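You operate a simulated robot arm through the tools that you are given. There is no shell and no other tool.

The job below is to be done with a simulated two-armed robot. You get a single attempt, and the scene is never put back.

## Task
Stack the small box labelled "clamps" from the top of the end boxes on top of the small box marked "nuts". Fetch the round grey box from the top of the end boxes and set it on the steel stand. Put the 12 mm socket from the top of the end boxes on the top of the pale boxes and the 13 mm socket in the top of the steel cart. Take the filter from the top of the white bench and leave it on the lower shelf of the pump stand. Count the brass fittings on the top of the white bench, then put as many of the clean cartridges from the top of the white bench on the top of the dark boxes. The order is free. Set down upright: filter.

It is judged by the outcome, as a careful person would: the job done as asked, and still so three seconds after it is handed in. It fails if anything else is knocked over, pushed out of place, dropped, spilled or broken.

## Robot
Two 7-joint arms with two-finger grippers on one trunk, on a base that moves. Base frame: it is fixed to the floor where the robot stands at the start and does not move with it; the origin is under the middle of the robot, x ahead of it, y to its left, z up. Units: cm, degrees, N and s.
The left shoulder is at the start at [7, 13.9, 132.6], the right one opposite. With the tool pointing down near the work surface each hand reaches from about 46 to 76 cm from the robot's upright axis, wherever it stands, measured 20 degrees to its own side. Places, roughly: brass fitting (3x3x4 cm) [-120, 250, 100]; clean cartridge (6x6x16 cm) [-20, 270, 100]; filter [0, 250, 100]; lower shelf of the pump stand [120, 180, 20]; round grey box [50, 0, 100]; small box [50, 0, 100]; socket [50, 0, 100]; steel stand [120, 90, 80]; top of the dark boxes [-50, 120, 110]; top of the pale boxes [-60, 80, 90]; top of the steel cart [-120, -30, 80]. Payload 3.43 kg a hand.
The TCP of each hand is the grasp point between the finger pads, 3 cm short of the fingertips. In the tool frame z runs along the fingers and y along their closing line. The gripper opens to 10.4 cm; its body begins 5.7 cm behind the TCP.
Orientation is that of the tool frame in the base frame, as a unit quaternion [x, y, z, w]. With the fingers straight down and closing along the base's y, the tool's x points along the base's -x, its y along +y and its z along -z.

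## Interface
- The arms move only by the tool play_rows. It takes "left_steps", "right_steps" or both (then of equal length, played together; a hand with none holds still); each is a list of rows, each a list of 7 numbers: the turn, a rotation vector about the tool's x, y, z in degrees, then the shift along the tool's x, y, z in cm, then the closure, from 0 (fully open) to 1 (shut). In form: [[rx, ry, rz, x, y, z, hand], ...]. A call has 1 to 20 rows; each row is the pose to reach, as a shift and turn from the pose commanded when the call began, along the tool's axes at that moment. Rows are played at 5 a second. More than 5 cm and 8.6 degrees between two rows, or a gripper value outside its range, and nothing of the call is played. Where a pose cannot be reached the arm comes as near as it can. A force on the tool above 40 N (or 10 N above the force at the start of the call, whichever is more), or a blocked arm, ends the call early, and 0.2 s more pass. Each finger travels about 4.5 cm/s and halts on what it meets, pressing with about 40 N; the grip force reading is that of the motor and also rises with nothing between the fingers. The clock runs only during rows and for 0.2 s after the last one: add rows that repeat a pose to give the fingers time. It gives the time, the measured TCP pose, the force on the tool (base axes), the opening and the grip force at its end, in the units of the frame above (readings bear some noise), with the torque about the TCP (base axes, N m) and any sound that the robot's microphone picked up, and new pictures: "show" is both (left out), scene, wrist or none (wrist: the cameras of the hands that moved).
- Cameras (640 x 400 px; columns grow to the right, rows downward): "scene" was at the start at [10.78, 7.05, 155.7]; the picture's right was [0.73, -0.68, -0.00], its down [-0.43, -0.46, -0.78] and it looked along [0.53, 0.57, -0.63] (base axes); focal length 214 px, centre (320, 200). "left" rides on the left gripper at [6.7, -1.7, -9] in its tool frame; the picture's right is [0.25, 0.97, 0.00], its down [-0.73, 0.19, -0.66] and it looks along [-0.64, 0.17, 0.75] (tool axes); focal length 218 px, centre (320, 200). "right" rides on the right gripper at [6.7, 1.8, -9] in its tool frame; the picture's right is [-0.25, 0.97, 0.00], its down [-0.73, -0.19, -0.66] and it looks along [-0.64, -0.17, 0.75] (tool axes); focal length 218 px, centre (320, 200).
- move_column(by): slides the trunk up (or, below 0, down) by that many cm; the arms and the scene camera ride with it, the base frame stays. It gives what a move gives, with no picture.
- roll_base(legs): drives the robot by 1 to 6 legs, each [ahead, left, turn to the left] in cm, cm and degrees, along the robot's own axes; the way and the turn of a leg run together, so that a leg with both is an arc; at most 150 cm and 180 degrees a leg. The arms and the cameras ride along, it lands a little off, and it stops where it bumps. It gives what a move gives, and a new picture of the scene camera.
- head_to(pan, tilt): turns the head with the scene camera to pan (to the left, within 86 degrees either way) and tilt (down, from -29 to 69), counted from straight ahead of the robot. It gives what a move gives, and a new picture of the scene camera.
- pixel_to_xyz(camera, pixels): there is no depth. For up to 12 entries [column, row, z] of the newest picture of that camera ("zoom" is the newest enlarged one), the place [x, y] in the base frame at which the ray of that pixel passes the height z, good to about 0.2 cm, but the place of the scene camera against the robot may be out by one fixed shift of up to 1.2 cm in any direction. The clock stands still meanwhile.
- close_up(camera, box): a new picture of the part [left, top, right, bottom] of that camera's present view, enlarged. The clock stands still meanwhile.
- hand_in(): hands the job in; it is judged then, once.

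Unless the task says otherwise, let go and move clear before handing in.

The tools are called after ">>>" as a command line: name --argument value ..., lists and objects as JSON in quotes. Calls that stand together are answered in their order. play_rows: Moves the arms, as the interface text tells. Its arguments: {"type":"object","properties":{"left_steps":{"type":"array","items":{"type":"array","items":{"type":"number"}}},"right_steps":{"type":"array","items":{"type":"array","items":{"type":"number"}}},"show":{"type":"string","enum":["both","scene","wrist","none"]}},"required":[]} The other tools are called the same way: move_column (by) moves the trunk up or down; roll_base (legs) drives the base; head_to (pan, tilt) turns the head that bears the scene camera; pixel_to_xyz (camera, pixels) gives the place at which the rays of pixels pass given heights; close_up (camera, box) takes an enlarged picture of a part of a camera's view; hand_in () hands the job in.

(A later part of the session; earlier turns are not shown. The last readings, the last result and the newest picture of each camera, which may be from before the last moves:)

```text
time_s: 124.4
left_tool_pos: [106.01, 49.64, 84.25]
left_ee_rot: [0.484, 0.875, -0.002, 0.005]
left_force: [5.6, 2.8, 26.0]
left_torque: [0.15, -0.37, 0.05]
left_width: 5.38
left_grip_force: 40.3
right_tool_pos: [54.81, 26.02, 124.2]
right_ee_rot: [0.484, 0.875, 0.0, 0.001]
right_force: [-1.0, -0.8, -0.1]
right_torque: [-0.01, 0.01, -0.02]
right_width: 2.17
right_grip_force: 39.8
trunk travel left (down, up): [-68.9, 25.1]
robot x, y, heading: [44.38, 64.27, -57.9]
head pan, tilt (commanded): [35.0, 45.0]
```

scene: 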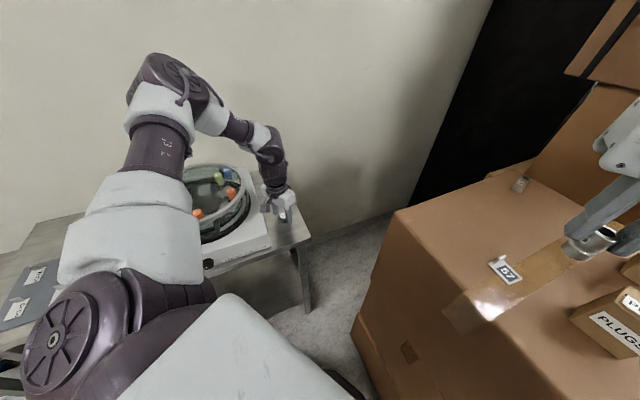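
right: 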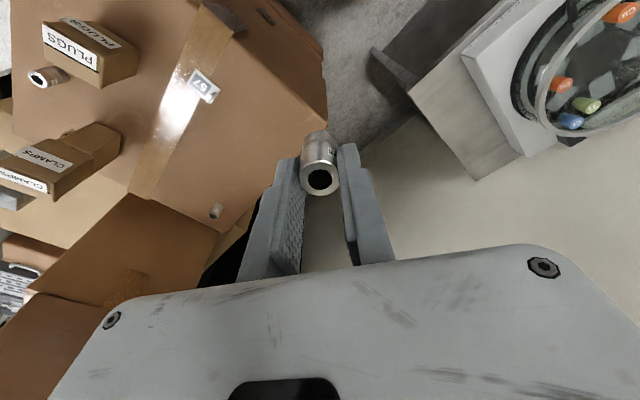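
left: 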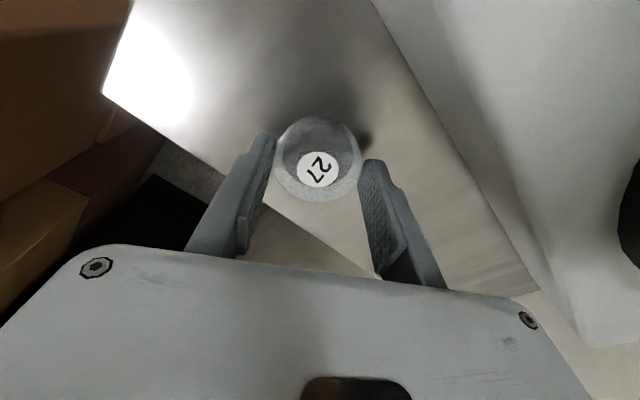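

Contact at z≈84.25 (26 N). I ease up slightly, open, and rise.

>>> play_rows --left_steps '[[0, 0, 0, 0, 0, -0.15, 1], [0, 0, 0, 0, 0, -0.15, 0.45], [0, 0, 0, 0, 0, -0.15, 0.35], [0, 0, 0, 0, 0, -0.15, 0.2], [0, 0, 0, 0, 0, -0.15, 0.2], [0, 0, 0, 0, 0, -1.5, 0.2], [0, 0, 0, 0, 0, -4, 0.2], [0, 0, 0, 0, 0, -8, 0.2], [0, 0, 0, 0, 0, -12, 0.2], [0, 0, 0, 0, 0, -16, 0.2], [0, 0, 0, 0, 0, -20, 0.2], [0, 0, 0, 0, 0, -20, 0.2]]'

>>> close_up --camera "scene" --box '[200, 140, 360, 260]'

```text
time_s: 127.0
left_tool_pos: [105.9, 49.62, 103.97]
left_ee_rot: [0.485, 0.875, -0.004, 0.0]
left_force: [0.2, 0.2, -0.2]
left_torque: [0.01, 0.03, 0.02]
left_width: 8.31
left_grip_force: 0.1
right_tool_pos: [55.15, 25.8, 124.22]
right_ee_rot: [0.485, 0.875, 0.0, 0.001]
right_force: [0.0, -0.4, -0.7]
right_torque: [-0.02, 0.03, 0.02]
right_width: 2.21
right_grip_force: 40.0
trunk travel left (down, up): [-68.9, 25.1]
robot x, y, heading: [43.72, 64.36, -58.1]
head pan, tilt (commanded): [35.0, 45.0]
```

scene: 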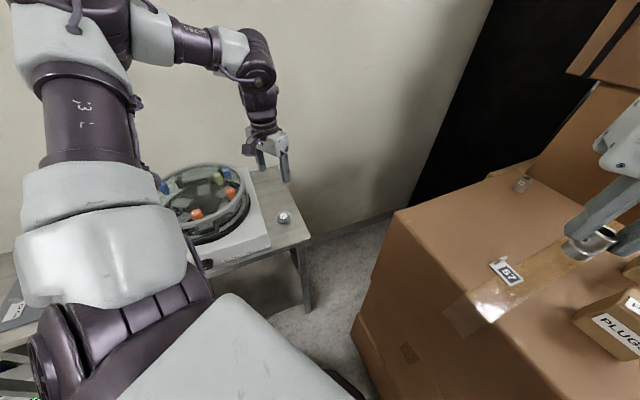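
left: 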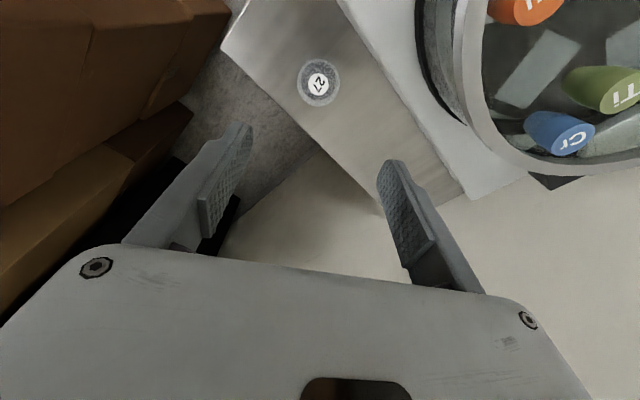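

```text
3.33 times, centred on (280, 200) of scene
```

zoom: 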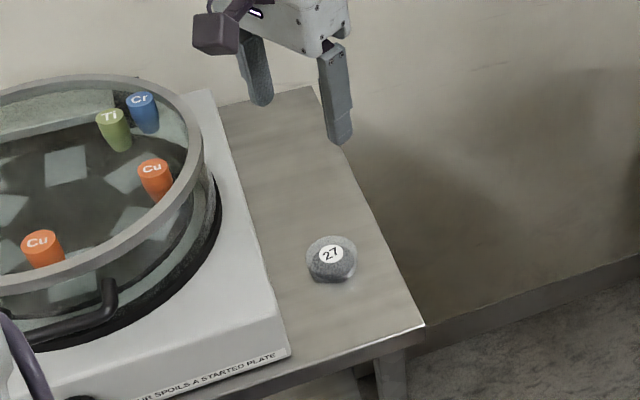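

The round box stands on the steel stand. With the left hand free, I go back for the 13 mm socket: raise the trunk, retract the left hand, then turn −61°.

>>> move_column --by 11

>>> play_rows --left_steps '[[0, 0, 0, 1.2, -3, -3, 0], [0, 0, 0, 2.4, -6, -6, 0], [0, 0, 0, 3.6, -9, -8, 0], [0, 0, 0, 4.8, -12, -10, 0], [0, 0, 0, 6, -15, -12, 0], [0, 0, 0, 7, -18, -14, 0], [0, 0, 0, 7, -18, -14, 0]]' --show "none"

>>> roll_base --legs '[[0, 0, -61]]'

```text
time_s: 128.4
left_tool_pos: [106.01, 49.77, 114.98]
left_ee_rot: [0.485, 0.874, -0.002, 0.0]
left_force: [0.7, -0.6, -0.6]
left_torque: [-0.02, -0.01, -0.01]
left_width: 8.32
left_grip_force: 0.1
right_tool_pos: [55.12, 25.74, 135.09]
right_ee_rot: [0.484, 0.875, 0.0, 0.0]
right_force: [-0.1, 0.2, 0.0]
right_torque: [0.01, -0.04, 0.02]
right_width: 2.19
right_grip_force: 39.7
trunk travel left (down, up): [-79.9, 14.1]
robot x, y, heading: [44.28, 64.17, -58.1]
head pan, tilt (commanded): [35.0, 45.0]
```

```text
time_s: 130.0
left_tool_pos: [87.14, 46.28, 129.11]
left_ee_rot: [0.484, 0.875, -0.002, 0.0]
left_force: [-0.5, -0.4, 0.3]
left_torque: [0.01, 0.03, -0.02]
left_width: 10.43
left_grip_force: 0.1
right_tool_pos: [55.18, 25.81, 135.08]
right_ee_rot: [0.484, 0.875, 0.0, 0.0]
right_force: [0.6, 0.5, -1.6]
right_torque: [0.02, -0.04, 0.02]
right_width: 2.17
right_grip_force: 39.8
trunk travel left (down, up): [-79.9, 14.1]
robot x, y, heading: [44.33, 64.15, -58.2]
head pan, tilt (commanded): [35.0, 45.0]
```

```text
time_s: 133.1
left_tool_pos: [48.74, 18.1, 129.02]
left_ee_rot: [0.865, 0.502, -0.003, 0.0]
left_force: [-0.2, -0.4, -1.7]
left_torque: [0.01, 0.01, -0.01]
left_width: 10.4
left_grip_force: 0.1
right_tool_pos: [15.49, 36.41, 135.1]
right_ee_rot: [0.864, 0.504, 0.0, 0.001]
right_force: [0.1, -0.4, -0.3]
right_torque: [0.01, 0.01, 0.0]
right_width: 2.21
right_grip_force: 40.0
trunk travel left (down, up): [-79.9, 14.1]
robot x, y, heading: [44.31, 64.33, -119.3]
head pan, tilt (commanded): [35.0, 45.0]
```

scene: 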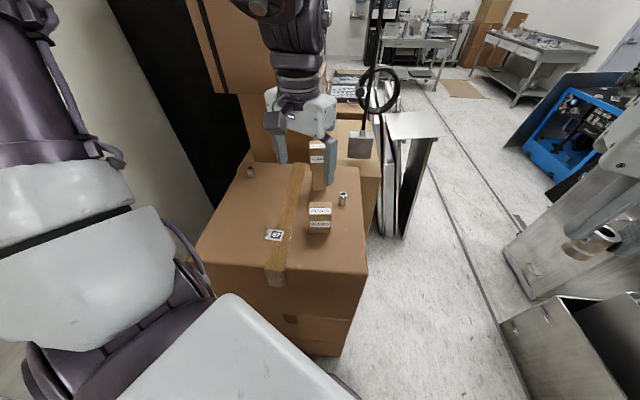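

I take the left hand from (48.7, 18.1) over to the 13 mm socket near (71.7, −5.4) at z≈121.

>>> play_rows --left_steps '[[0, 0, 0, -1, 3.5, 0, 0], [0, 0, 0, -2, 7, 0, 0.2], [0, 0, 0, -3, 10.5, 1, 0.4], [0, 0, 0, -4, 14, 2, 0.4], [0, 0, 0, -5, 17.5, 3, 0.4], [0, 0, 0, -6, 21, 4, 0.4], [0, 0, 0, -7, 24.5, 5, 0.4], [0, 0, 0, -8, 28, 6.5, 0.4], [0, 0, 0, -9, 31.6, 8, 0.4], [0, 0, 0, -9, 31.6, 8, 0.4]]'

>>> close_up --camera "left" --box '[240, 40, 400, 140]'

```text
time_s: 135.3
left_tool_pos: [71.95, -5.26, 120.87]
left_ee_rot: [0.864, 0.503, -0.002, -0.002]
left_force: [-0.2, 0.1, 0.3]
left_torque: [0.0, 0.0, 0.01]
left_width: 6.25
left_grip_force: 0.0
right_tool_pos: [15.57, 36.57, 135.11]
right_ee_rot: [0.864, 0.504, 0.0, 0.0]
right_force: [0.6, -0.5, 0.2]
right_torque: [0.03, -0.02, -0.01]
right_width: 2.2
right_grip_force: 39.9
trunk travel left (down, up): [-79.9, 14.1]
robot x, y, heading: [44.38, 64.43, -119.6]
head pan, tilt (commanded): [35.0, 45.0]
```

scene: 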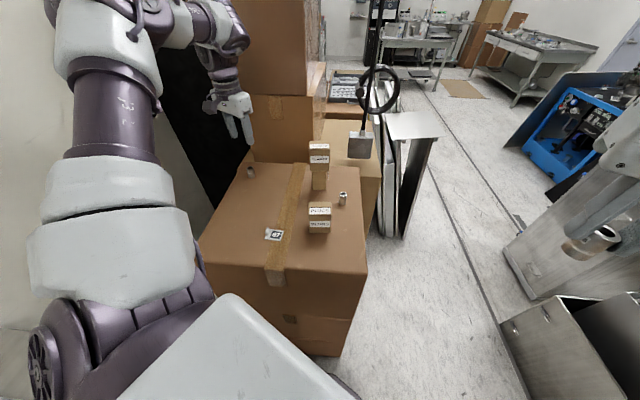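
left: 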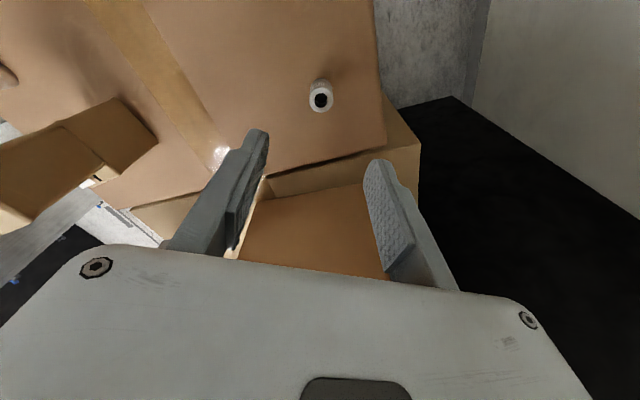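

```text
4.00 times, centred on (320, 90) of left
```

zoom: 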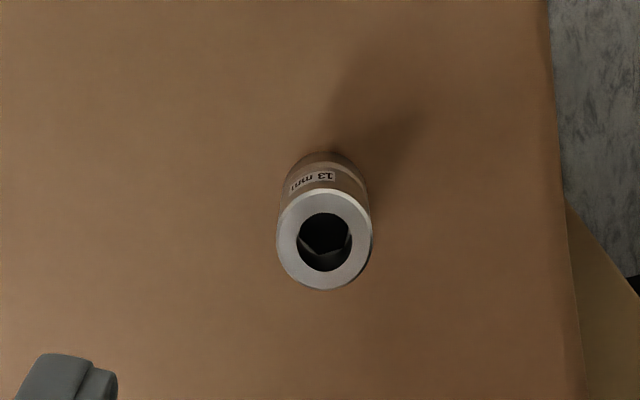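

>>> pixel_to_xyz --camera "zoom" --pixels '[[324, 240, 107.8], [324, 240, 108.3]]'

```text
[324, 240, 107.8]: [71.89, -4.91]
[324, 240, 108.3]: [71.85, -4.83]
```

The 13 mm label is readable and its axis is at (71.9, −4.9). I descend around it to z≈108.45 and then close.

>>> play_rows --left_steps '[[0, 0, 0, 0.3, -0.25, 3, 0.4], [0, 0, 0, 0.3, -0.25, 6, 0.4], [0, 0, 0, 0.3, -0.25, 9, 0.4], [0, 0, 0, 0.3, -0.25, 11, 0.4], [0, 0, 0, 0.3, -0.25, 12.2, 0.4], [0, 0, 0, 0.3, -0.25, 12.4, 0.4], [0, 0, 0, 0.3, -0.25, 12.4, 0.4]]' --show "wrist"

```text
time_s: 136.9
left_tool_pos: [71.75, -4.99, 108.52]
left_ee_rot: [0.864, 0.503, -0.003, -0.001]
left_force: [-0.3, -1.4, 0.4]
left_torque: [-0.01, 0.03, 0.01]
left_width: 6.23
left_grip_force: 0.2
right_tool_pos: [15.48, 36.43, 135.13]
right_ee_rot: [0.864, 0.503, 0.0, -0.001]
right_force: [-0.5, 0.2, -0.4]
right_torque: [-0.01, 0.02, 0.0]
right_width: 2.18
right_grip_force: 40.0
trunk travel left (down, up): [-79.9, 14.1]
robot x, y, heading: [44.51, 64.24, -119.6]
head pan, tilt (commanded): [35.0, 45.0]
```

left: 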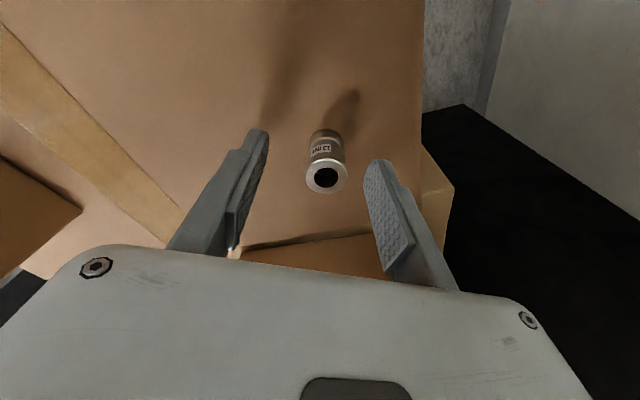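

The socket is 7 px right of the centre line; I shift 0.35 cm and close.

>>> play_rows --left_steps '[[0, 0, 0, 0, 0.35, 0, 0.4], [0, 0, 0, 0, 0.35, 0, 0.55], [0, 0, 0, 0, 0.35, 0, 0.7], [0, 0, 0, 0, 0.35, 0, 0.85], [0, 0, 0, 0, 0.35, 0, 1], [0, 0, 0, 0, 0.35, 0, 1], [0, 0, 0, 0, 0.35, 0, 1]]' --show "wrist"

```text
time_s: 138.5
left_tool_pos: [71.88, -5.22, 108.49]
left_ee_rot: [0.864, 0.503, -0.002, 0.0]
left_force: [-0.8, 0.0, 0.7]
left_torque: [0.0, 0.02, 0.0]
left_width: 2.19
left_grip_force: 40.4
right_tool_pos: [15.4, 36.43, 135.19]
right_ee_rot: [0.864, 0.504, 0.0, 0.0]
right_force: [1.2, 0.2, -0.5]
right_torque: [-0.04, -0.02, -0.01]
right_width: 2.19
right_grip_force: 39.3
trunk travel left (down, up): [-79.9, 14.1]
robot x, y, heading: [44.46, 64.35, -119.5]
head pan, tilt (commanded): [35.0, 45.0]
```

left: 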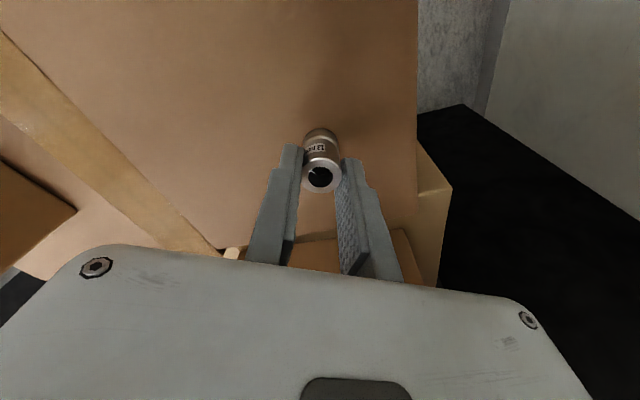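

Held. I lift straight up and bring the left hand back along the same path.

>>> play_rows --left_steps '[[0, 0, 0, 0, 0, -3, 1], [0, 0, 0, 0, 0, -6, 1], [0, 0, 0, 0, 0, -9, 1], [0, 0, 0, 0, 0, -12, 1], [0, 0, 0, 1, -3.5, -13, 1], [0, 0, 0, 2, -7, -14, 1], [0, 0, 0, 3, -10.5, -15, 1], [0, 0, 0, 4, -14, -16, 1], [0, 0, 0, 5, -17.5, -17, 1], [0, 0, 0, 6, -21, -18, 1], [0, 0, 0, 7, -24.5, -19, 1], [0, 0, 0, 8, -28, -20, 1], [0, 0, 0, 9, -31.6, -21, 1], [0, 0, 0, 9, -31.6, -21, 1]]'

```text
time_s: 141.5
left_tool_pos: [48.97, 18.31, 129.58]
left_ee_rot: [0.864, 0.504, -0.002, 0.0]
left_force: [-1.4, 0.5, -1.0]
left_torque: [0.01, -0.01, 0.0]
left_width: 2.18
left_grip_force: 39.9
right_tool_pos: [15.62, 36.44, 135.21]
right_ee_rot: [0.864, 0.504, 0.0, 0.001]
right_force: [0.4, 0.1, -1.1]
right_torque: [0.01, -0.01, 0.0]
right_width: 2.21
right_grip_force: 39.8
trunk travel left (down, up): [-79.9, 14.1]
robot x, y, heading: [44.22, 64.65, -119.5]
head pan, tilt (commanded): [35.0, 45.0]
```

scene: 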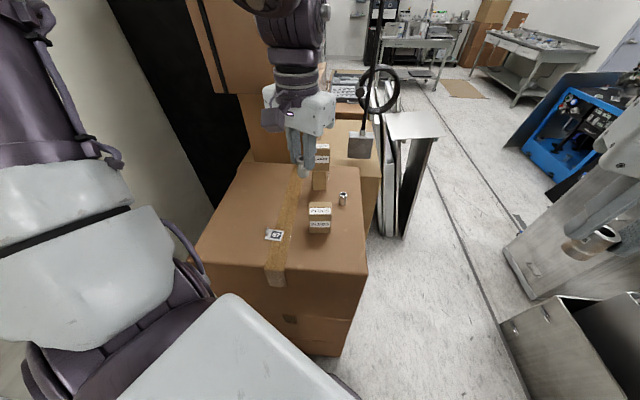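
left: 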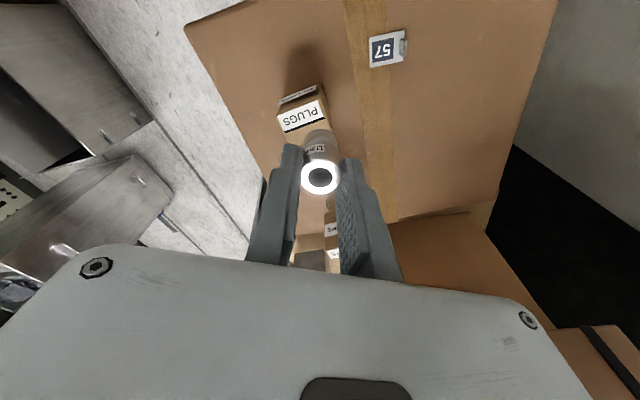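

Both sockets are in hand. I look towards the pale boxes (about 67° to the right of the heading).

>>> head_to --pan -65 --tilt 30

```text
time_s: 143.3
left_tool_pos: [48.99, 18.35, 129.6]
left_ee_rot: [0.864, 0.503, -0.003, 0.0]
left_force: [-0.1, 0.1, -0.5]
left_torque: [-0.04, -0.02, -0.02]
left_width: 2.19
left_grip_force: 40.5
right_tool_pos: [15.51, 36.5, 135.08]
right_ee_rot: [0.864, 0.504, 0.0, 0.0]
right_force: [-0.5, 0.3, -1.6]
right_torque: [-0.01, 0.0, -0.01]
right_width: 2.2
right_grip_force: 39.9
trunk travel left (down, up): [-79.9, 14.1]
robot x, y, heading: [44.01, 64.25, -119.3]
head pan, tilt (commanded): [-65.0, 30.0]
```

scene: 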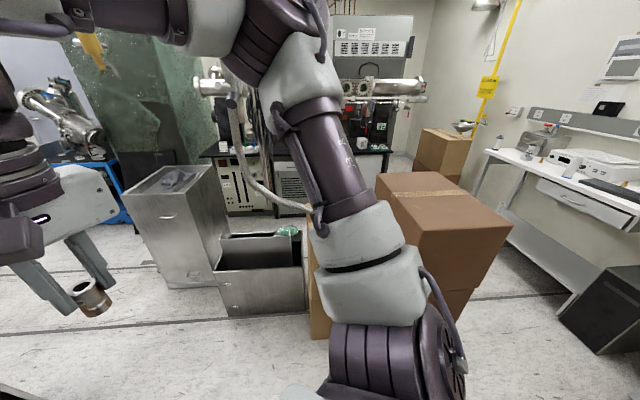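

The tall steel box at (180,220) matches the steel cart's place; the pale box is hidden by the right arm. I turn −48° to get a clear view of pale boxes, tube and cart.

>>> roll_base --legs '[[0, 0, -48]]'

>>> head_to --pan -10 --tilt 30

```text
time_s: 145.8
left_tool_pos: [13.23, 29.93, 129.55]
left_ee_rot: [0.994, 0.108, -0.002, -0.001]
left_force: [0.3, 0.0, 0.4]
left_torque: [-0.01, -0.01, -0.02]
left_width: 2.2
left_grip_force: 39.8
right_tool_pos: [4.34, 67.05, 135.09]
right_ee_rot: [0.994, 0.109, 0.0, 0.0]
right_force: [0.1, -0.7, -0.2]
right_torque: [-0.01, 0.0, 0.01]
right_width: 2.19
right_grip_force: 40.8
trunk travel left (down, up): [-79.9, 14.1]
robot x, y, heading: [43.97, 64.25, -167.4]
head pan, tilt (commanded): [-65.0, 30.0]
```

scene: 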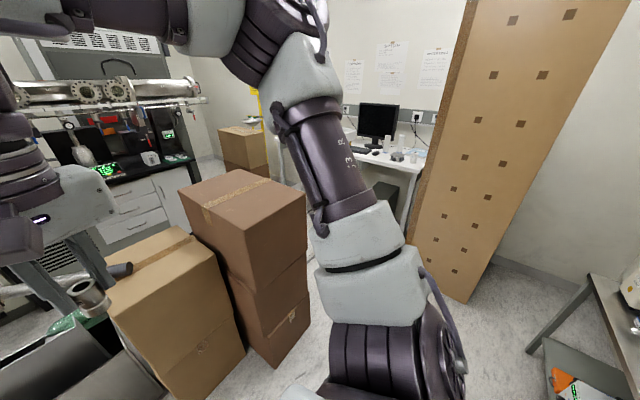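

```text
time_s: 147.1
left_tool_pos: [13.06, 29.9, 129.58]
left_ee_rot: [0.994, 0.108, -0.002, -0.002]
left_force: [0.0, 0.4, -0.8]
left_torque: [0.02, 0.0, -0.03]
left_width: 2.2
left_grip_force: 40.0
right_tool_pos: [4.2, 66.96, 135.18]
right_ee_rot: [0.994, 0.109, 0.0, 0.0]
right_force: [-0.4, -0.6, -1.4]
right_torque: [0.0, 0.02, 0.01]
right_width: 2.2
right_grip_force: 40.2
trunk travel left (down, up): [-79.9, 14.1]
robot x, y, heading: [44.1, 64.49, -167.6]
head pan, tilt (commanded): [-10.0, 30.0]
```

scene: 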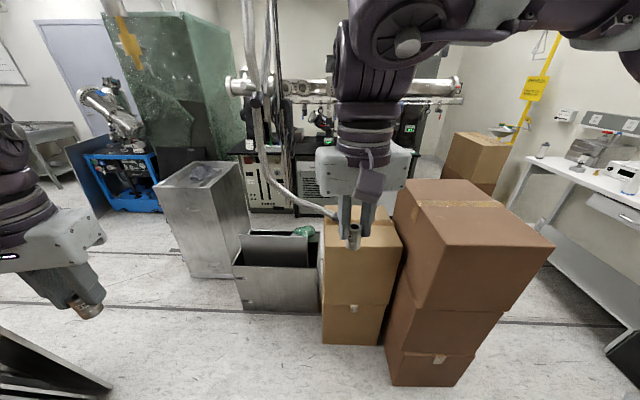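

Now the pale boxes (360,270), tube end (338,213), cart (205,215) and dark boxes (460,270) are all visible. I zoom on the pale top and the cart top.

>>> close_up --camera "scene" --box '[290, 180, 450, 280]'

>>> close_up --camera "scene" --box '[140, 140, 300, 240]'

```text
4.00 times, centred on (370, 230) of scene
```

zoom: 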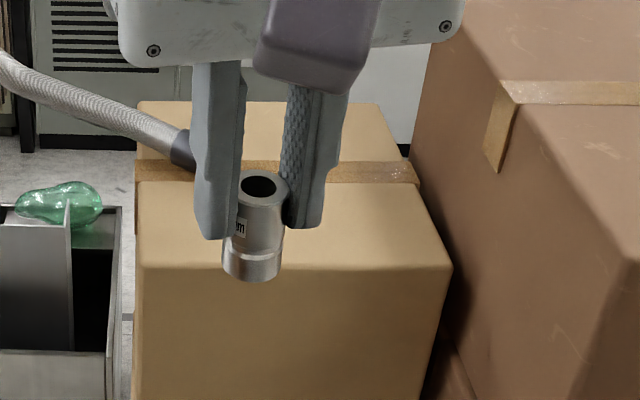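

```text
4.00 times, centred on (220, 190) of scene
```

zoom: 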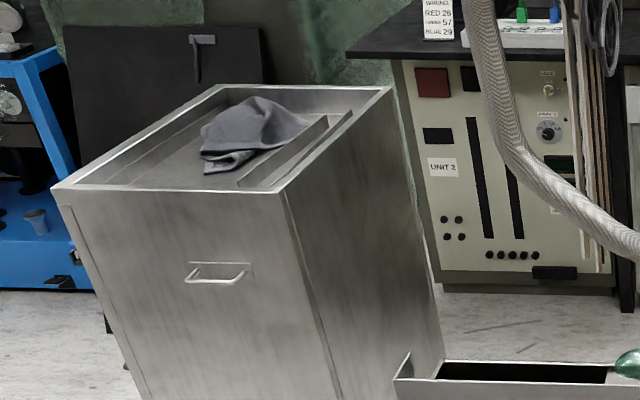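

>>> pixel_to_xyz --camera "scene" --pixels '[[325, 247, 90], [403, 246.25, 90], [325, 205.5, 90], [385, 206.25, 90], [335, 217.5, 93], [153.25, 186.75, 80], [210.75, 187.5, 80], [237.5, 162.5, 80], [195, 161.25, 80], [178, 184, 78], [321, 343, 0], [383, 345, 0]]'

```text
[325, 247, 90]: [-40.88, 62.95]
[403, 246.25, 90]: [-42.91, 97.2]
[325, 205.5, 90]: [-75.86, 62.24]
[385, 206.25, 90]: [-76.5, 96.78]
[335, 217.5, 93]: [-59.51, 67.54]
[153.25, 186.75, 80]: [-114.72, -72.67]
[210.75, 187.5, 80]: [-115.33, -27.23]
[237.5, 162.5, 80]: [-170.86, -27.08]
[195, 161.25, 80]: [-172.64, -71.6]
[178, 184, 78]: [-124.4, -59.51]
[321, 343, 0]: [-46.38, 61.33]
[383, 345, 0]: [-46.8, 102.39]
```

Pale top spans about x −41…−76, y 63…97 with the tube end at (−58, 68), so its near-right part is free. I drive to (2.6, 47.8) keeping this heading so the right hand faces it.

>>> roll_base --legs '[[44, 7.3, 0]]'

>>> head_to --pan -35 --tilt 45

```text
time_s: 149.8
left_tool_pos: [-28.21, 13.43, 129.66]
left_ee_rot: [0.994, 0.109, -0.003, -0.002]
left_force: [0.8, 0.1, -0.3]
left_torque: [-0.02, 0.01, 0.01]
left_width: 2.17
left_grip_force: 40.3
right_tool_pos: [-37.15, 50.4, 135.31]
right_ee_rot: [0.994, 0.109, -0.001, 0.0]
right_force: [-0.2, 0.2, -1.1]
right_torque: [-0.02, 0.02, -0.01]
right_width: 2.2
right_grip_force: 40.2
trunk travel left (down, up): [-79.9, 14.1]
robot x, y, heading: [2.64, 47.61, -167.4]
head pan, tilt (commanded): [-10.0, 30.0]
```

scene: 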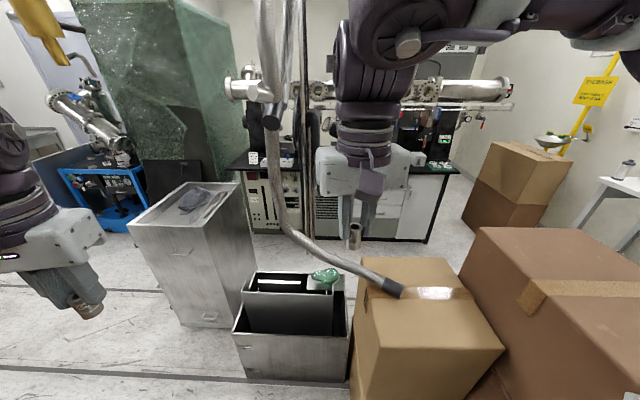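

```text
time_s: 150.7
left_tool_pos: [-28.31, 13.26, 129.46]
left_ee_rot: [0.994, 0.109, -0.002, -0.001]
left_force: [0.1, 0.0, -0.4]
left_torque: [0.0, 0.02, -0.02]
left_width: 2.19
left_grip_force: 39.7
right_tool_pos: [-37.5, 50.35, 134.96]
right_ee_rot: [0.994, 0.11, 0.0, 0.001]
right_force: [-0.9, 0.0, -1.0]
right_torque: [0.04, 0.0, -0.01]
right_width: 2.19
right_grip_force: 39.6
trunk travel left (down, up): [-79.9, 14.1]
robot x, y, heading: [2.56, 47.58, -167.5]
head pan, tilt (commanded): [-35.0, 45.0]
```

scene: 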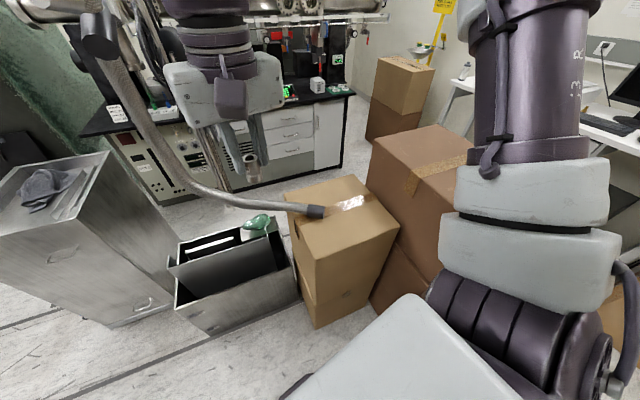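

The tube comes from the left and rests over the pale top at (320,210). I measure the top from this view.

>>> close_up --camera "scene" --box '[270, 160, 430, 270]'

```text
3.64 times, centred on (350, 215) of scene
```

zoom: 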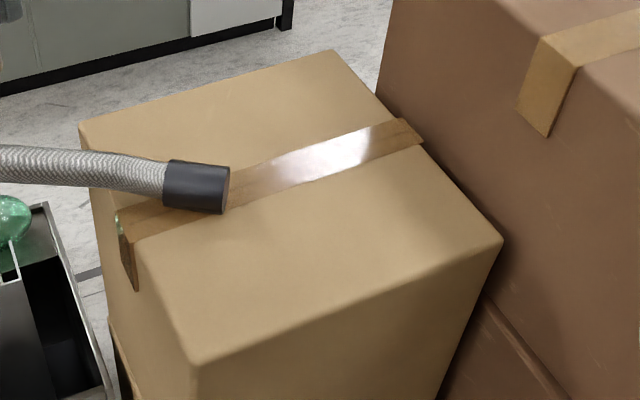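

>>> pixel_to_xyz --camera "zoom" --pixels '[[82, 128, 90], [332, 52, 90], [502, 238, 90], [192, 362, 90], [225, 190, 92], [340, 240, 90], [400, 210, 90], [300, 200, 90]]'

```text
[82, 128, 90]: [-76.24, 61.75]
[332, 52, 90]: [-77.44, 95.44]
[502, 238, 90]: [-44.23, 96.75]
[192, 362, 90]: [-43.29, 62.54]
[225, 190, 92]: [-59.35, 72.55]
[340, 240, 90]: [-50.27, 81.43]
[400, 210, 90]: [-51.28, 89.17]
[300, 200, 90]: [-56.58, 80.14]
```

Free target spot: (−51, 82) on the pale top. I lower the trunk 15 cm and swing the right hand out over it.

>>> move_column --by -15

>>> play_rows --right_steps '[[0, 0, 0, -0.7, -3.8, 0, 1], [0, 0, 0, -1.4, -7.6, 1, 1], [0, 0, 0, -2.1, -11.4, 2, 1], [0, 0, 0, -2.8, -15.2, 3, 1], [0, 0, 0, -3.5, -19, 4, 1], [0, 0, 0, -4.2, -22.8, 5, 1], [0, 0, 0, -5, -26.6, 7, 1], [0, 0, 0, -5.7, -30.2, 9, 1], [0, 0, 0, -6.4, -33.8, 11, 1], [0, 0, 0, -6.4, -33.8, 14, 1], [0, 0, 0, -6.4, -33.8, 14, 1]]'

```text
time_s: 152.4
left_tool_pos: [-28.37, 13.3, 114.5]
left_ee_rot: [0.994, 0.109, -0.001, -0.002]
left_force: [0.2, -0.1, -1.1]
left_torque: [0.04, 0.0, 0.0]
left_width: 2.19
left_grip_force: 40.1
right_tool_pos: [-37.32, 50.36, 120.15]
right_ee_rot: [0.994, 0.109, 0.0, -0.001]
right_force: [0.0, -0.6, -0.5]
right_torque: [0.03, -0.01, 0.01]
right_width: 2.22
right_grip_force: 40.1
trunk travel left (down, up): [-64.9, 29.1]
robot x, y, heading: [3.05, 47.7, -167.6]
head pan, tilt (commanded): [-35.0, 45.0]
```

```text
time_s: 154.8
left_tool_pos: [-28.41, 13.23, 114.66]
left_ee_rot: [0.994, 0.11, -0.002, -0.002]
left_force: [-1.0, 0.5, -0.4]
left_torque: [0.03, -0.04, -0.02]
left_width: 2.21
left_grip_force: 40.2
right_tool_pos: [-50.83, 81.85, 106.26]
right_ee_rot: [0.994, 0.109, -0.001, 0.0]
right_force: [-0.4, -0.1, -1.5]
right_torque: [0.02, 0.0, 0.03]
right_width: 2.21
right_grip_force: 40.0
right hand out of reach, approached as far as the arm can: row 9
trunk travel left (down, up): [-64.9, 29.1]
robot x, y, heading: [2.63, 47.48, -167.6]
head pan, tilt (commanded): [-35.0, 45.0]
```

scene: 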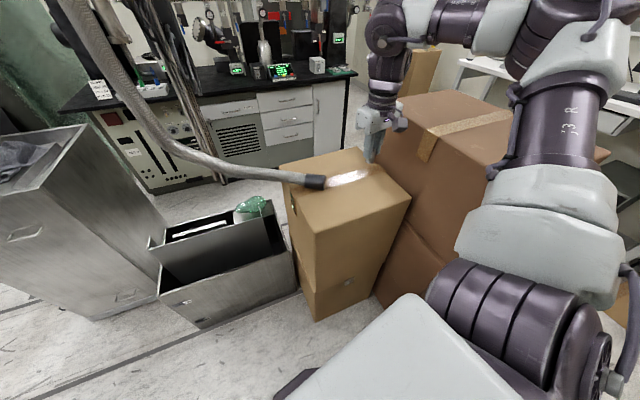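
right: 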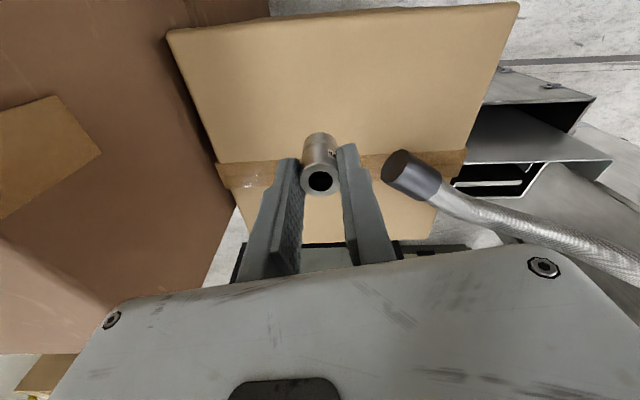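

The landing point (319,95) is clear on the pale top, the tube end well to the side at (410,175). I descend most of the way.

>>> play_rows --right_steps '[[0, 0, 0, 0, 0, 3, 1], [0, 0, 0, 0, 0, 6, 1], [0, 0, 0, 0, 0, 9, 1], [0, 0, 0, 0, 0, 11, 1], [0, 0, 0, 0, 0, 11.5, 1], [0, 0, 0, 0, 0, 11.5, 1]]' --show "wrist"

```text
time_s: 156.2
left_tool_pos: [-28.47, 13.36, 114.59]
left_ee_rot: [0.994, 0.109, -0.002, -0.002]
left_force: [-0.7, -0.1, -0.3]
left_torque: [0.0, 0.01, 0.03]
left_width: 2.17
left_grip_force: 40.0
right_tool_pos: [-50.92, 81.98, 94.55]
right_ee_rot: [0.994, 0.109, 0.0, 0.0]
right_force: [-0.1, 0.0, -1.8]
right_torque: [0.01, 0.01, 0.01]
right_width: 2.19
right_grip_force: 40.3
trunk travel left (down, up): [-64.9, 29.1]
robot x, y, heading: [2.57, 47.77, -167.3]
head pan, tilt (commanded): [-35.0, 45.0]
```

right: 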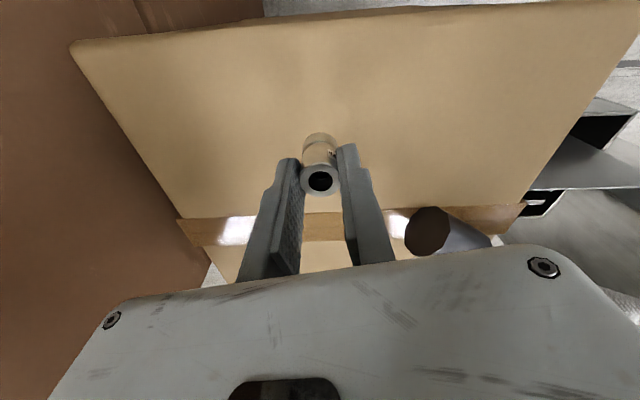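

No contact yet at z 94.55. I lower in small steps until it touches.

>>> play_rows --right_steps '[[0, 0, 0, 0, 0, 0.3, 1], [0, 0, 0, 0, 0, 0.6, 1], [0, 0, 0, 0, 0, 0.9, 1], [0, 0, 0, 0, 0, 1.2, 1], [0, 0, 0, 0, 0, 1.2, 1]]' --show "none"

```text
time_s: 157.4
left_tool_pos: [-28.49, 13.34, 114.52]
left_ee_rot: [0.994, 0.109, -0.002, -0.002]
left_force: [-0.2, 0.9, -0.3]
left_torque: [-0.02, 0.02, 0.01]
left_width: 2.19
left_grip_force: 39.8
right_tool_pos: [-50.98, 81.85, 93.51]
right_ee_rot: [0.994, 0.109, 0.0, -0.001]
right_force: [0.3, 0.3, -0.8]
right_torque: [-0.05, -0.01, 0.01]
right_width: 2.17
right_grip_force: 39.9
trunk travel left (down, up): [-64.9, 29.1]
robot x, y, heading: [2.34, 47.7, -167.5]
head pan, tilt (commanded): [-35.0, 45.0]
```

>>> play_rows --right_steps '[[0, 0, 0, 0, 0, 0.3, 1], [0, 0, 0, 0, 0, 0.6, 1], [0, 0, 0, 0, 0, 0.9, 1], [0, 0, 0, 0, 0, 0.9, 1]]' --show "wrist"

```text
time_s: 158.4
left_tool_pos: [-28.36, 13.34, 114.57]
left_ee_rot: [0.994, 0.109, -0.001, -0.001]
left_force: [0.6, -0.6, -1.1]
left_torque: [0.0, 0.01, -0.01]
left_width: 2.22
left_grip_force: 40.1
right_tool_pos: [-50.94, 81.94, 92.64]
right_ee_rot: [0.994, 0.109, 0.0, 0.001]
right_force: [-1.0, 0.0, -1.2]
right_torque: [0.0, 0.0, -0.02]
right_width: 2.18
right_grip_force: 40.0
trunk travel left (down, up): [-64.9, 29.1]
robot x, y, heading: [2.65, 47.6, -167.8]
head pan, tilt (commanded): [-35.0, 45.0]
```

right: 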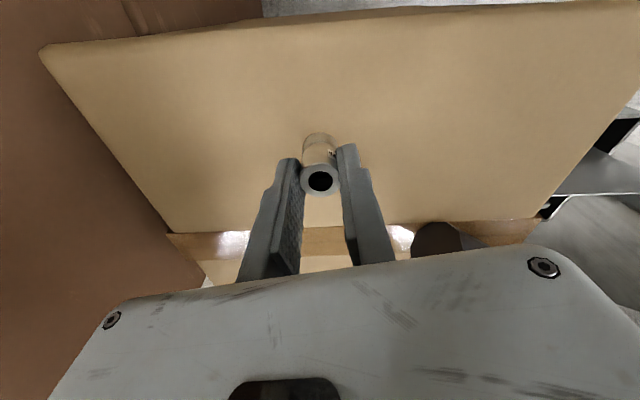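

Still no contact at 92.64; the tube end stays clear by about 7 cm. I lower further.

>>> play_rows --right_steps '[[0, 0, 0, 0, 0, 0.3, 1], [0, 0, 0, 0, 0, 0.6, 1], [0, 0, 0, 0, 0, 0.9, 1], [0, 0, 0, 0, 0, 0.9, 1]]' --show "none"

```text
time_s: 159.4
left_tool_pos: [-28.38, 13.38, 114.55]
left_ee_rot: [0.994, 0.109, -0.002, -0.002]
left_force: [-0.1, -0.8, -1.0]
left_torque: [0.02, -0.02, -0.01]
left_width: 2.21
left_grip_force: 40.2
right_tool_pos: [-50.82, 81.79, 91.53]
right_ee_rot: [0.994, 0.109, 0.0, 0.0]
right_force: [0.2, -0.5, -1.6]
right_torque: [-0.01, 0.02, 0.0]
right_width: 2.18
right_grip_force: 39.8
trunk travel left (down, up): [-64.9, 29.1]
robot x, y, heading: [2.87, 47.79, -167.6]
head pan, tilt (commanded): [-35.0, 45.0]
```

>>> close_up --camera "scene" --box '[330, 110, 430, 200]'

>>> play_rows --right_steps '[[0, 0, 0, 0, 0, 0.3, 1], [0, 0, 0, 0, 0, 0.6, 1], [0, 0, 0, 0, 0, 0.6, 1]]' --show "none"

```text
4.44 times, centred on (380, 155) of scene
```

zoom: 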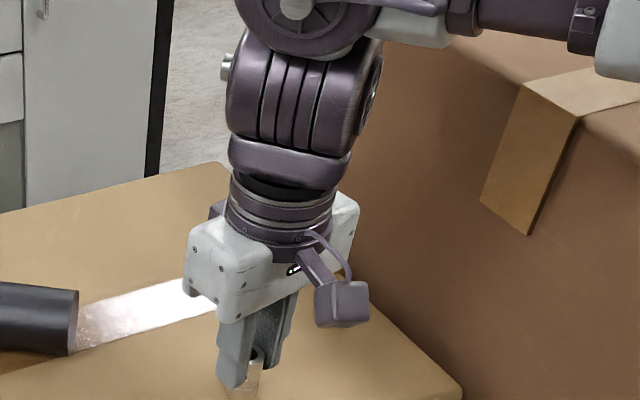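

```text
time_s: 160.2
left_tool_pos: [-28.16, 13.27, 114.62]
left_ee_rot: [0.994, 0.108, -0.003, -0.002]
left_force: [0.1, -0.1, -0.1]
left_torque: [0.01, 0.01, 0.0]
left_width: 2.19
left_grip_force: 39.8
right_tool_pos: [-50.86, 81.94, 91.42]
right_ee_rot: [0.994, 0.109, -0.004, 0.0]
right_force: [-6.1, 11.9, 37.5]
right_torque: [0.38, 0.08, 0.05]
right_width: 2.19
right_grip_force: 40.4
trunk travel left (down, up): [-64.9, 29.1]
robot x, y, heading: [2.58, 47.5, -167.7]
head pan, tilt (commanded): [-35.0, 45.0]
```

Contact at z≈91.4 (37 N). I back off 0.4 cm of command, open and rise.

>>> play_rows --right_steps '[[0, 0, 0, 0, 0, -0.4, 1], [0, 0, 0, 0, 0, -0.4, 1], [0, 0, 0, 0, 0, -0.4, 0.7], [0, 0, 0, 0, 0, -0.4, 0.5], [0, 0, 0, 0, 0, -0.4, 0.45], [0, 0, 0, 0, 0, -0.4, 0.45], [0, 0, 0, 0, 0, -3, 0.45], [0, 0, 0, 0, 0, -7, 0.45], [0, 0, 0, 0, 0, -11, 0.45], [0, 0, 0, 0, 0, -15, 0.45], [0, 0, 0, 0, 0, -15, 0.45]]'

>>> close_up --camera "right" --box '[240, 40, 400, 140]'

```text
time_s: 162.6
left_tool_pos: [-28.44, 13.39, 114.48]
left_ee_rot: [0.994, 0.109, -0.003, -0.001]
left_force: [-0.4, 0.5, -0.1]
left_torque: [0.01, -0.04, -0.01]
left_width: 2.18
left_grip_force: 40.0
right_tool_pos: [-50.99, 82.09, 105.99]
right_ee_rot: [0.994, 0.109, 0.0, 0.001]
right_force: [0.0, -0.9, -0.3]
right_torque: [-0.03, 0.02, 0.0]
right_width: 5.71
right_grip_force: 0.1
trunk travel left (down, up): [-64.9, 29.1]
robot x, y, heading: [2.4, 47.56, -167.4]
head pan, tilt (commanded): [-35.0, 45.0]
```

scene: 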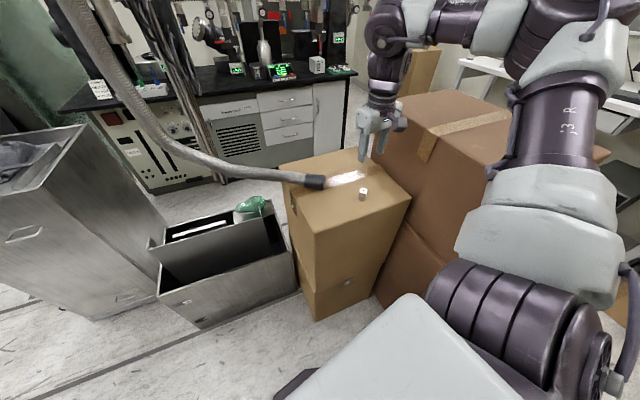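
right: 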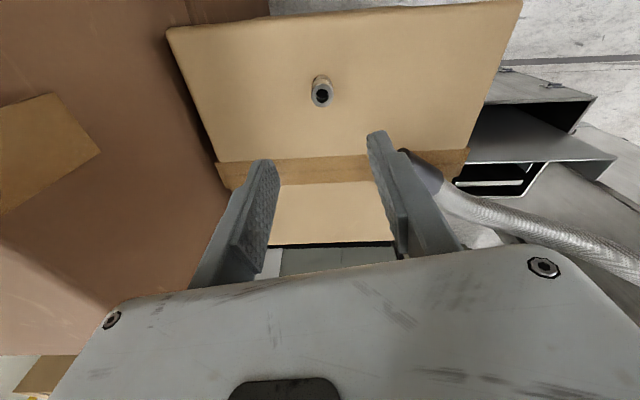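

```text
4.00 times, centred on (320, 90) of right
```

zoom: 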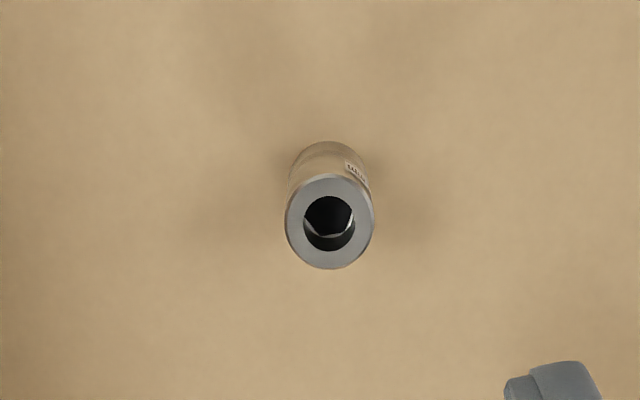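

The 12 mm socket stands upright on the pale boxes. I bring the right hand back in and look at the cart's tray.

>>> play_rows --right_steps '[[0, 0, 0, 0, 0, -2, 0.3], [0, 0, 0, 0.7, 3.8, -3, 0.2], [0, 0, 0, 1.4, 7.6, -4, 0], [0, 0, 0, 2.1, 11.4, -5, 0], [0, 0, 0, 2.8, 15.2, -6, 0], [0, 0, 0, 3.5, 19, -7, 0], [0, 0, 0, 4.2, 22.8, -8, 0], [0, 0, 0, 5, 26.6, -10, 0], [0, 0, 0, 5.7, 30.2, -12, 0], [0, 0, 0, 6.4, 33.8, -14, 0], [0, 0, 0, 6.4, 33.8, -14, 0]]' --show "none"

>>> move_column --by 15

>>> head_to --pan 10 --tilt 30

```text
time_s: 165.0
left_tool_pos: [-28.45, 13.43, 114.56]
left_ee_rot: [0.994, 0.109, -0.001, -0.001]
left_force: [-0.6, 0.2, 0.4]
left_torque: [-0.02, 0.01, 0.03]
left_width: 2.19
left_grip_force: 40.0
right_tool_pos: [-37.27, 50.38, 120.08]
right_ee_rot: [0.994, 0.109, 0.0, 0.0]
right_force: [0.1, 0.1, 0.3]
right_torque: [-0.02, -0.01, 0.01]
right_width: 10.42
right_grip_force: 0.0
right hand out of reach, approached as far as the arm can: row 1
trunk travel left (down, up): [-64.9, 29.1]
robot x, y, heading: [3.11, 47.75, -167.5]
head pan, tilt (commanded): [-35.0, 45.0]
```

```text
time_s: 166.8
left_tool_pos: [-28.46, 13.24, 129.68]
left_ee_rot: [0.994, 0.108, -0.002, -0.001]
left_force: [0.4, 0.1, -0.4]
left_torque: [0.01, 0.02, 0.0]
left_width: 2.2
left_grip_force: 39.9
right_tool_pos: [-37.29, 50.27, 135.09]
right_ee_rot: [0.994, 0.109, 0.0, 0.0]
right_force: [-0.2, 0.4, 0.3]
right_torque: [0.02, 0.01, 0.01]
right_width: 10.42
right_grip_force: 0.1
trunk travel left (down, up): [-79.9, 14.1]
robot x, y, heading: [2.71, 47.7, -167.5]
head pan, tilt (commanded): [-35.0, 45.0]
```

```text
time_s: 167.9
left_tool_pos: [-28.45, 13.32, 129.46]
left_ee_rot: [0.994, 0.109, -0.002, -0.002]
left_force: [-0.1, -0.2, -1.2]
left_torque: [0.0, 0.0, 0.02]
left_width: 2.19
left_grip_force: 39.9
right_tool_pos: [-37.34, 50.23, 135.13]
right_ee_rot: [0.994, 0.11, 0.0, 0.0]
right_force: [-0.2, 0.6, 0.3]
right_torque: [-0.04, 0.01, 0.0]
right_width: 10.39
right_grip_force: 0.0
trunk travel left (down, up): [-79.9, 14.1]
robot x, y, heading: [2.59, 47.69, -167.6]
head pan, tilt (commanded): [10.0, 30.0]
```

scene: 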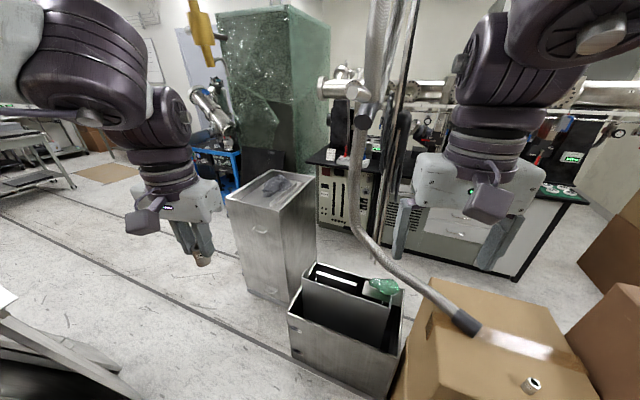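

The map is clear: tube column at about (−70, 31), a hanging yellow hook at about (−64, −13) with its tip at z≈156, the cart at x −98…−147, y −57…−17. I first drive to (−8, 0) and turn to heading 135.

>>> roll_base --legs '[[20.6, 44.2, 0], [0, 0, -57.5]]'

>>> move_column --by -22

>>> head_to --pan 30 --tilt 25

```text
time_s: 173.3
left_tool_pos: [-53.74, 7.4, 129.52]
left_ee_rot: [0.925, -0.379, -0.001, -0.002]
left_force: [-0.3, -0.3, -0.6]
left_torque: [-0.01, -0.02, -0.01]
left_width: 2.2
left_grip_force: 40.1
right_tool_pos: [-27.67, 34.93, 135.01]
right_ee_rot: [0.926, -0.378, 0.0, 0.0]
right_force: [0.3, -1.2, 0.4]
right_torque: [0.0, 0.01, 0.05]
right_width: 10.4
right_grip_force: 0.1
trunk travel left (down, up): [-79.9, 14.1]
robot x, y, heading: [-8.15, 0.22, 135.5]
head pan, tilt (commanded): [10.0, 30.0]
```

scene: 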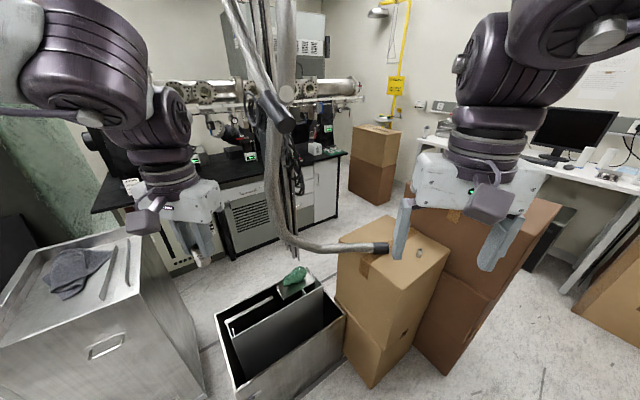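

```text
time_s: 175.7
left_tool_pos: [-53.83, 7.21, 107.61]
left_ee_rot: [0.926, -0.378, -0.001, -0.003]
left_force: [0.5, -0.4, -0.8]
left_torque: [-0.02, 0.0, 0.0]
left_width: 2.21
left_grip_force: 40.0
right_tool_pos: [-27.62, 35.04, 113.1]
right_ee_rot: [0.926, -0.378, -0.001, 0.0]
right_force: [-0.1, -0.9, -0.8]
right_torque: [0.02, 0.04, 0.0]
right_width: 10.4
right_grip_force: 0.1
trunk travel left (down, up): [-57.9, 36.1]
robot x, y, heading: [-7.85, 0.35, 135.6]
head pan, tilt (commanded): [10.0, 30.0]
```

```text
time_s: 176.5
left_tool_pos: [-53.77, 7.42, 107.57]
left_ee_rot: [0.926, -0.378, -0.001, -0.003]
left_force: [0.1, 0.0, -1.5]
left_torque: [0.01, 0.01, -0.04]
left_width: 2.19
left_grip_force: 39.8
right_tool_pos: [-27.69, 35.03, 113.12]
right_ee_rot: [0.926, -0.378, 0.0, 0.0]
right_force: [0.0, 0.2, -0.5]
right_torque: [-0.02, 0.03, -0.01]
right_width: 10.41
right_grip_force: 0.0
trunk travel left (down, up): [-57.9, 36.1]
robot x, y, heading: [-8.15, 0.38, 135.6]
head pan, tilt (commanded): [30.0, 25.0]
```

scene: 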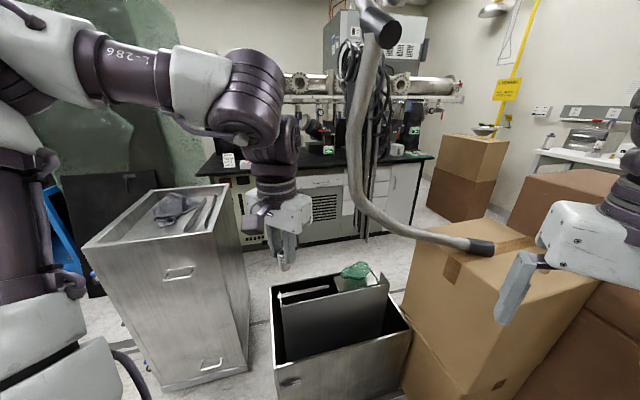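

The cart's tray with the cloth is clearly visible at left. I zoom and measure.

>>> close_up --camera "scene" --box '[70, 170, 250, 270]'

>>> pixel_to_xyz --camera "zoom" --pixels '[[320, 200, 80], [320, 200, 88]]'

```text
3.56 times, centred on (160, 220) of scene
```

zoom: 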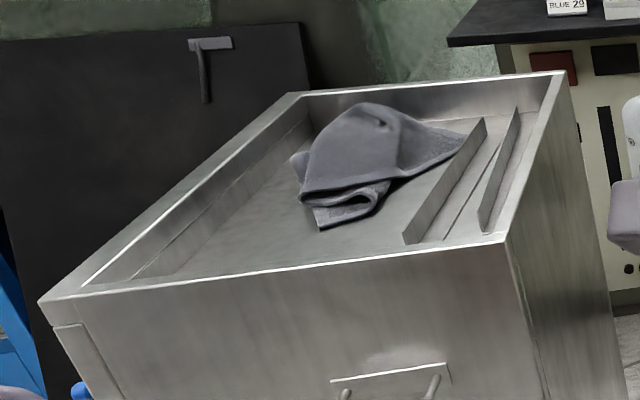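

```text
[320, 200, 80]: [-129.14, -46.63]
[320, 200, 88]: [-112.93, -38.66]
```

>>> pixel_to_xyz --camera "zoom" --pixels '[[40, 302, 88], [508, 240, 88], [565, 72, 88], [295, 93, 88], [230, 230, 84], [230, 230, 80], [300, 235, 84], [180, 275, 84], [318, 228, 84], [300, 195, 84]]'

```text
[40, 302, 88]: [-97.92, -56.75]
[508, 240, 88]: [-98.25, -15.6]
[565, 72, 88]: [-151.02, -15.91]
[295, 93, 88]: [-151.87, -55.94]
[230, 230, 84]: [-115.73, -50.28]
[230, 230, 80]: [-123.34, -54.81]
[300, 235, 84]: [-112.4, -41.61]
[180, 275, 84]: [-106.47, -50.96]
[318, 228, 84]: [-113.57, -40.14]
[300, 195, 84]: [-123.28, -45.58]
```

Rim at z≈88, x −98…−151, y −57…−16; free tray floor around (−108, −46), left of the cloth. I swing the right hand to the robot's right (away from the hook), then drive to about (−48.5, −45).

>>> play_rows --right_steps '[[0, 0, 0, 0.8, -3.6, 1, 0], [0, 0, 0, 1.6, -7.2, 2, 0], [0, 0, 0, 2.4, -10.8, 3, 0], [0, 0, 0, 3.2, -14.4, 4, 0], [0, 0, 0, 4, -18, 5, 0], [0, 0, 0, 4.8, -21.6, 6.5, 0], [0, 0, 0, 5.4, -25, 8, 0], [0, 0, 0, 5.4, -25, 8, 0]]' --show "none"

>>> roll_base --legs '[[-2.9, 60.7, 0]]'

```text
time_s: 178.3
left_tool_pos: [-53.83, 7.31, 107.49]
left_ee_rot: [0.925, -0.379, 0.0, -0.003]
left_force: [-1.4, -1.0, -1.2]
left_torque: [0.02, -0.02, -0.01]
left_width: 2.2
left_grip_force: 40.5
right_tool_pos: [-7.09, 49.09, 104.75]
right_ee_rot: [0.926, -0.378, 0.0, 0.0]
right_force: [0.3, 0.5, 0.1]
right_torque: [-0.03, 0.0, 0.0]
right_width: 10.42
right_grip_force: 0.1
right hand out of reach, approached as far as the arm can: row 7, 8
trunk travel left (down, up): [-57.9, 36.1]
robot x, y, heading: [-8.08, 0.07, 135.5]
head pan, tilt (commanded): [30.0, 25.0]
```

```text
time_s: 181.7
left_tool_pos: [-94.46, -38.41, 107.53]
left_ee_rot: [0.926, -0.377, -0.001, -0.003]
left_force: [0.3, -0.4, -0.6]
left_torque: [0.01, 0.01, -0.01]
left_width: 2.21
left_grip_force: 40.1
right_tool_pos: [-47.81, 3.59, 104.72]
right_ee_rot: [0.927, -0.375, 0.001, 0.0]
right_force: [0.3, 0.0, -0.1]
right_torque: [0.0, 0.03, -0.02]
right_width: 10.38
right_grip_force: 0.0
trunk travel left (down, up): [-57.9, 36.1]
robot x, y, heading: [-48.84, -45.94, 135.9]
head pan, tilt (commanded): [30.0, 25.0]
```

scene: 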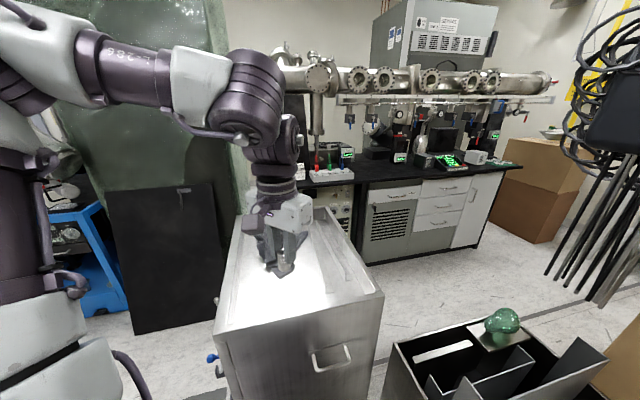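

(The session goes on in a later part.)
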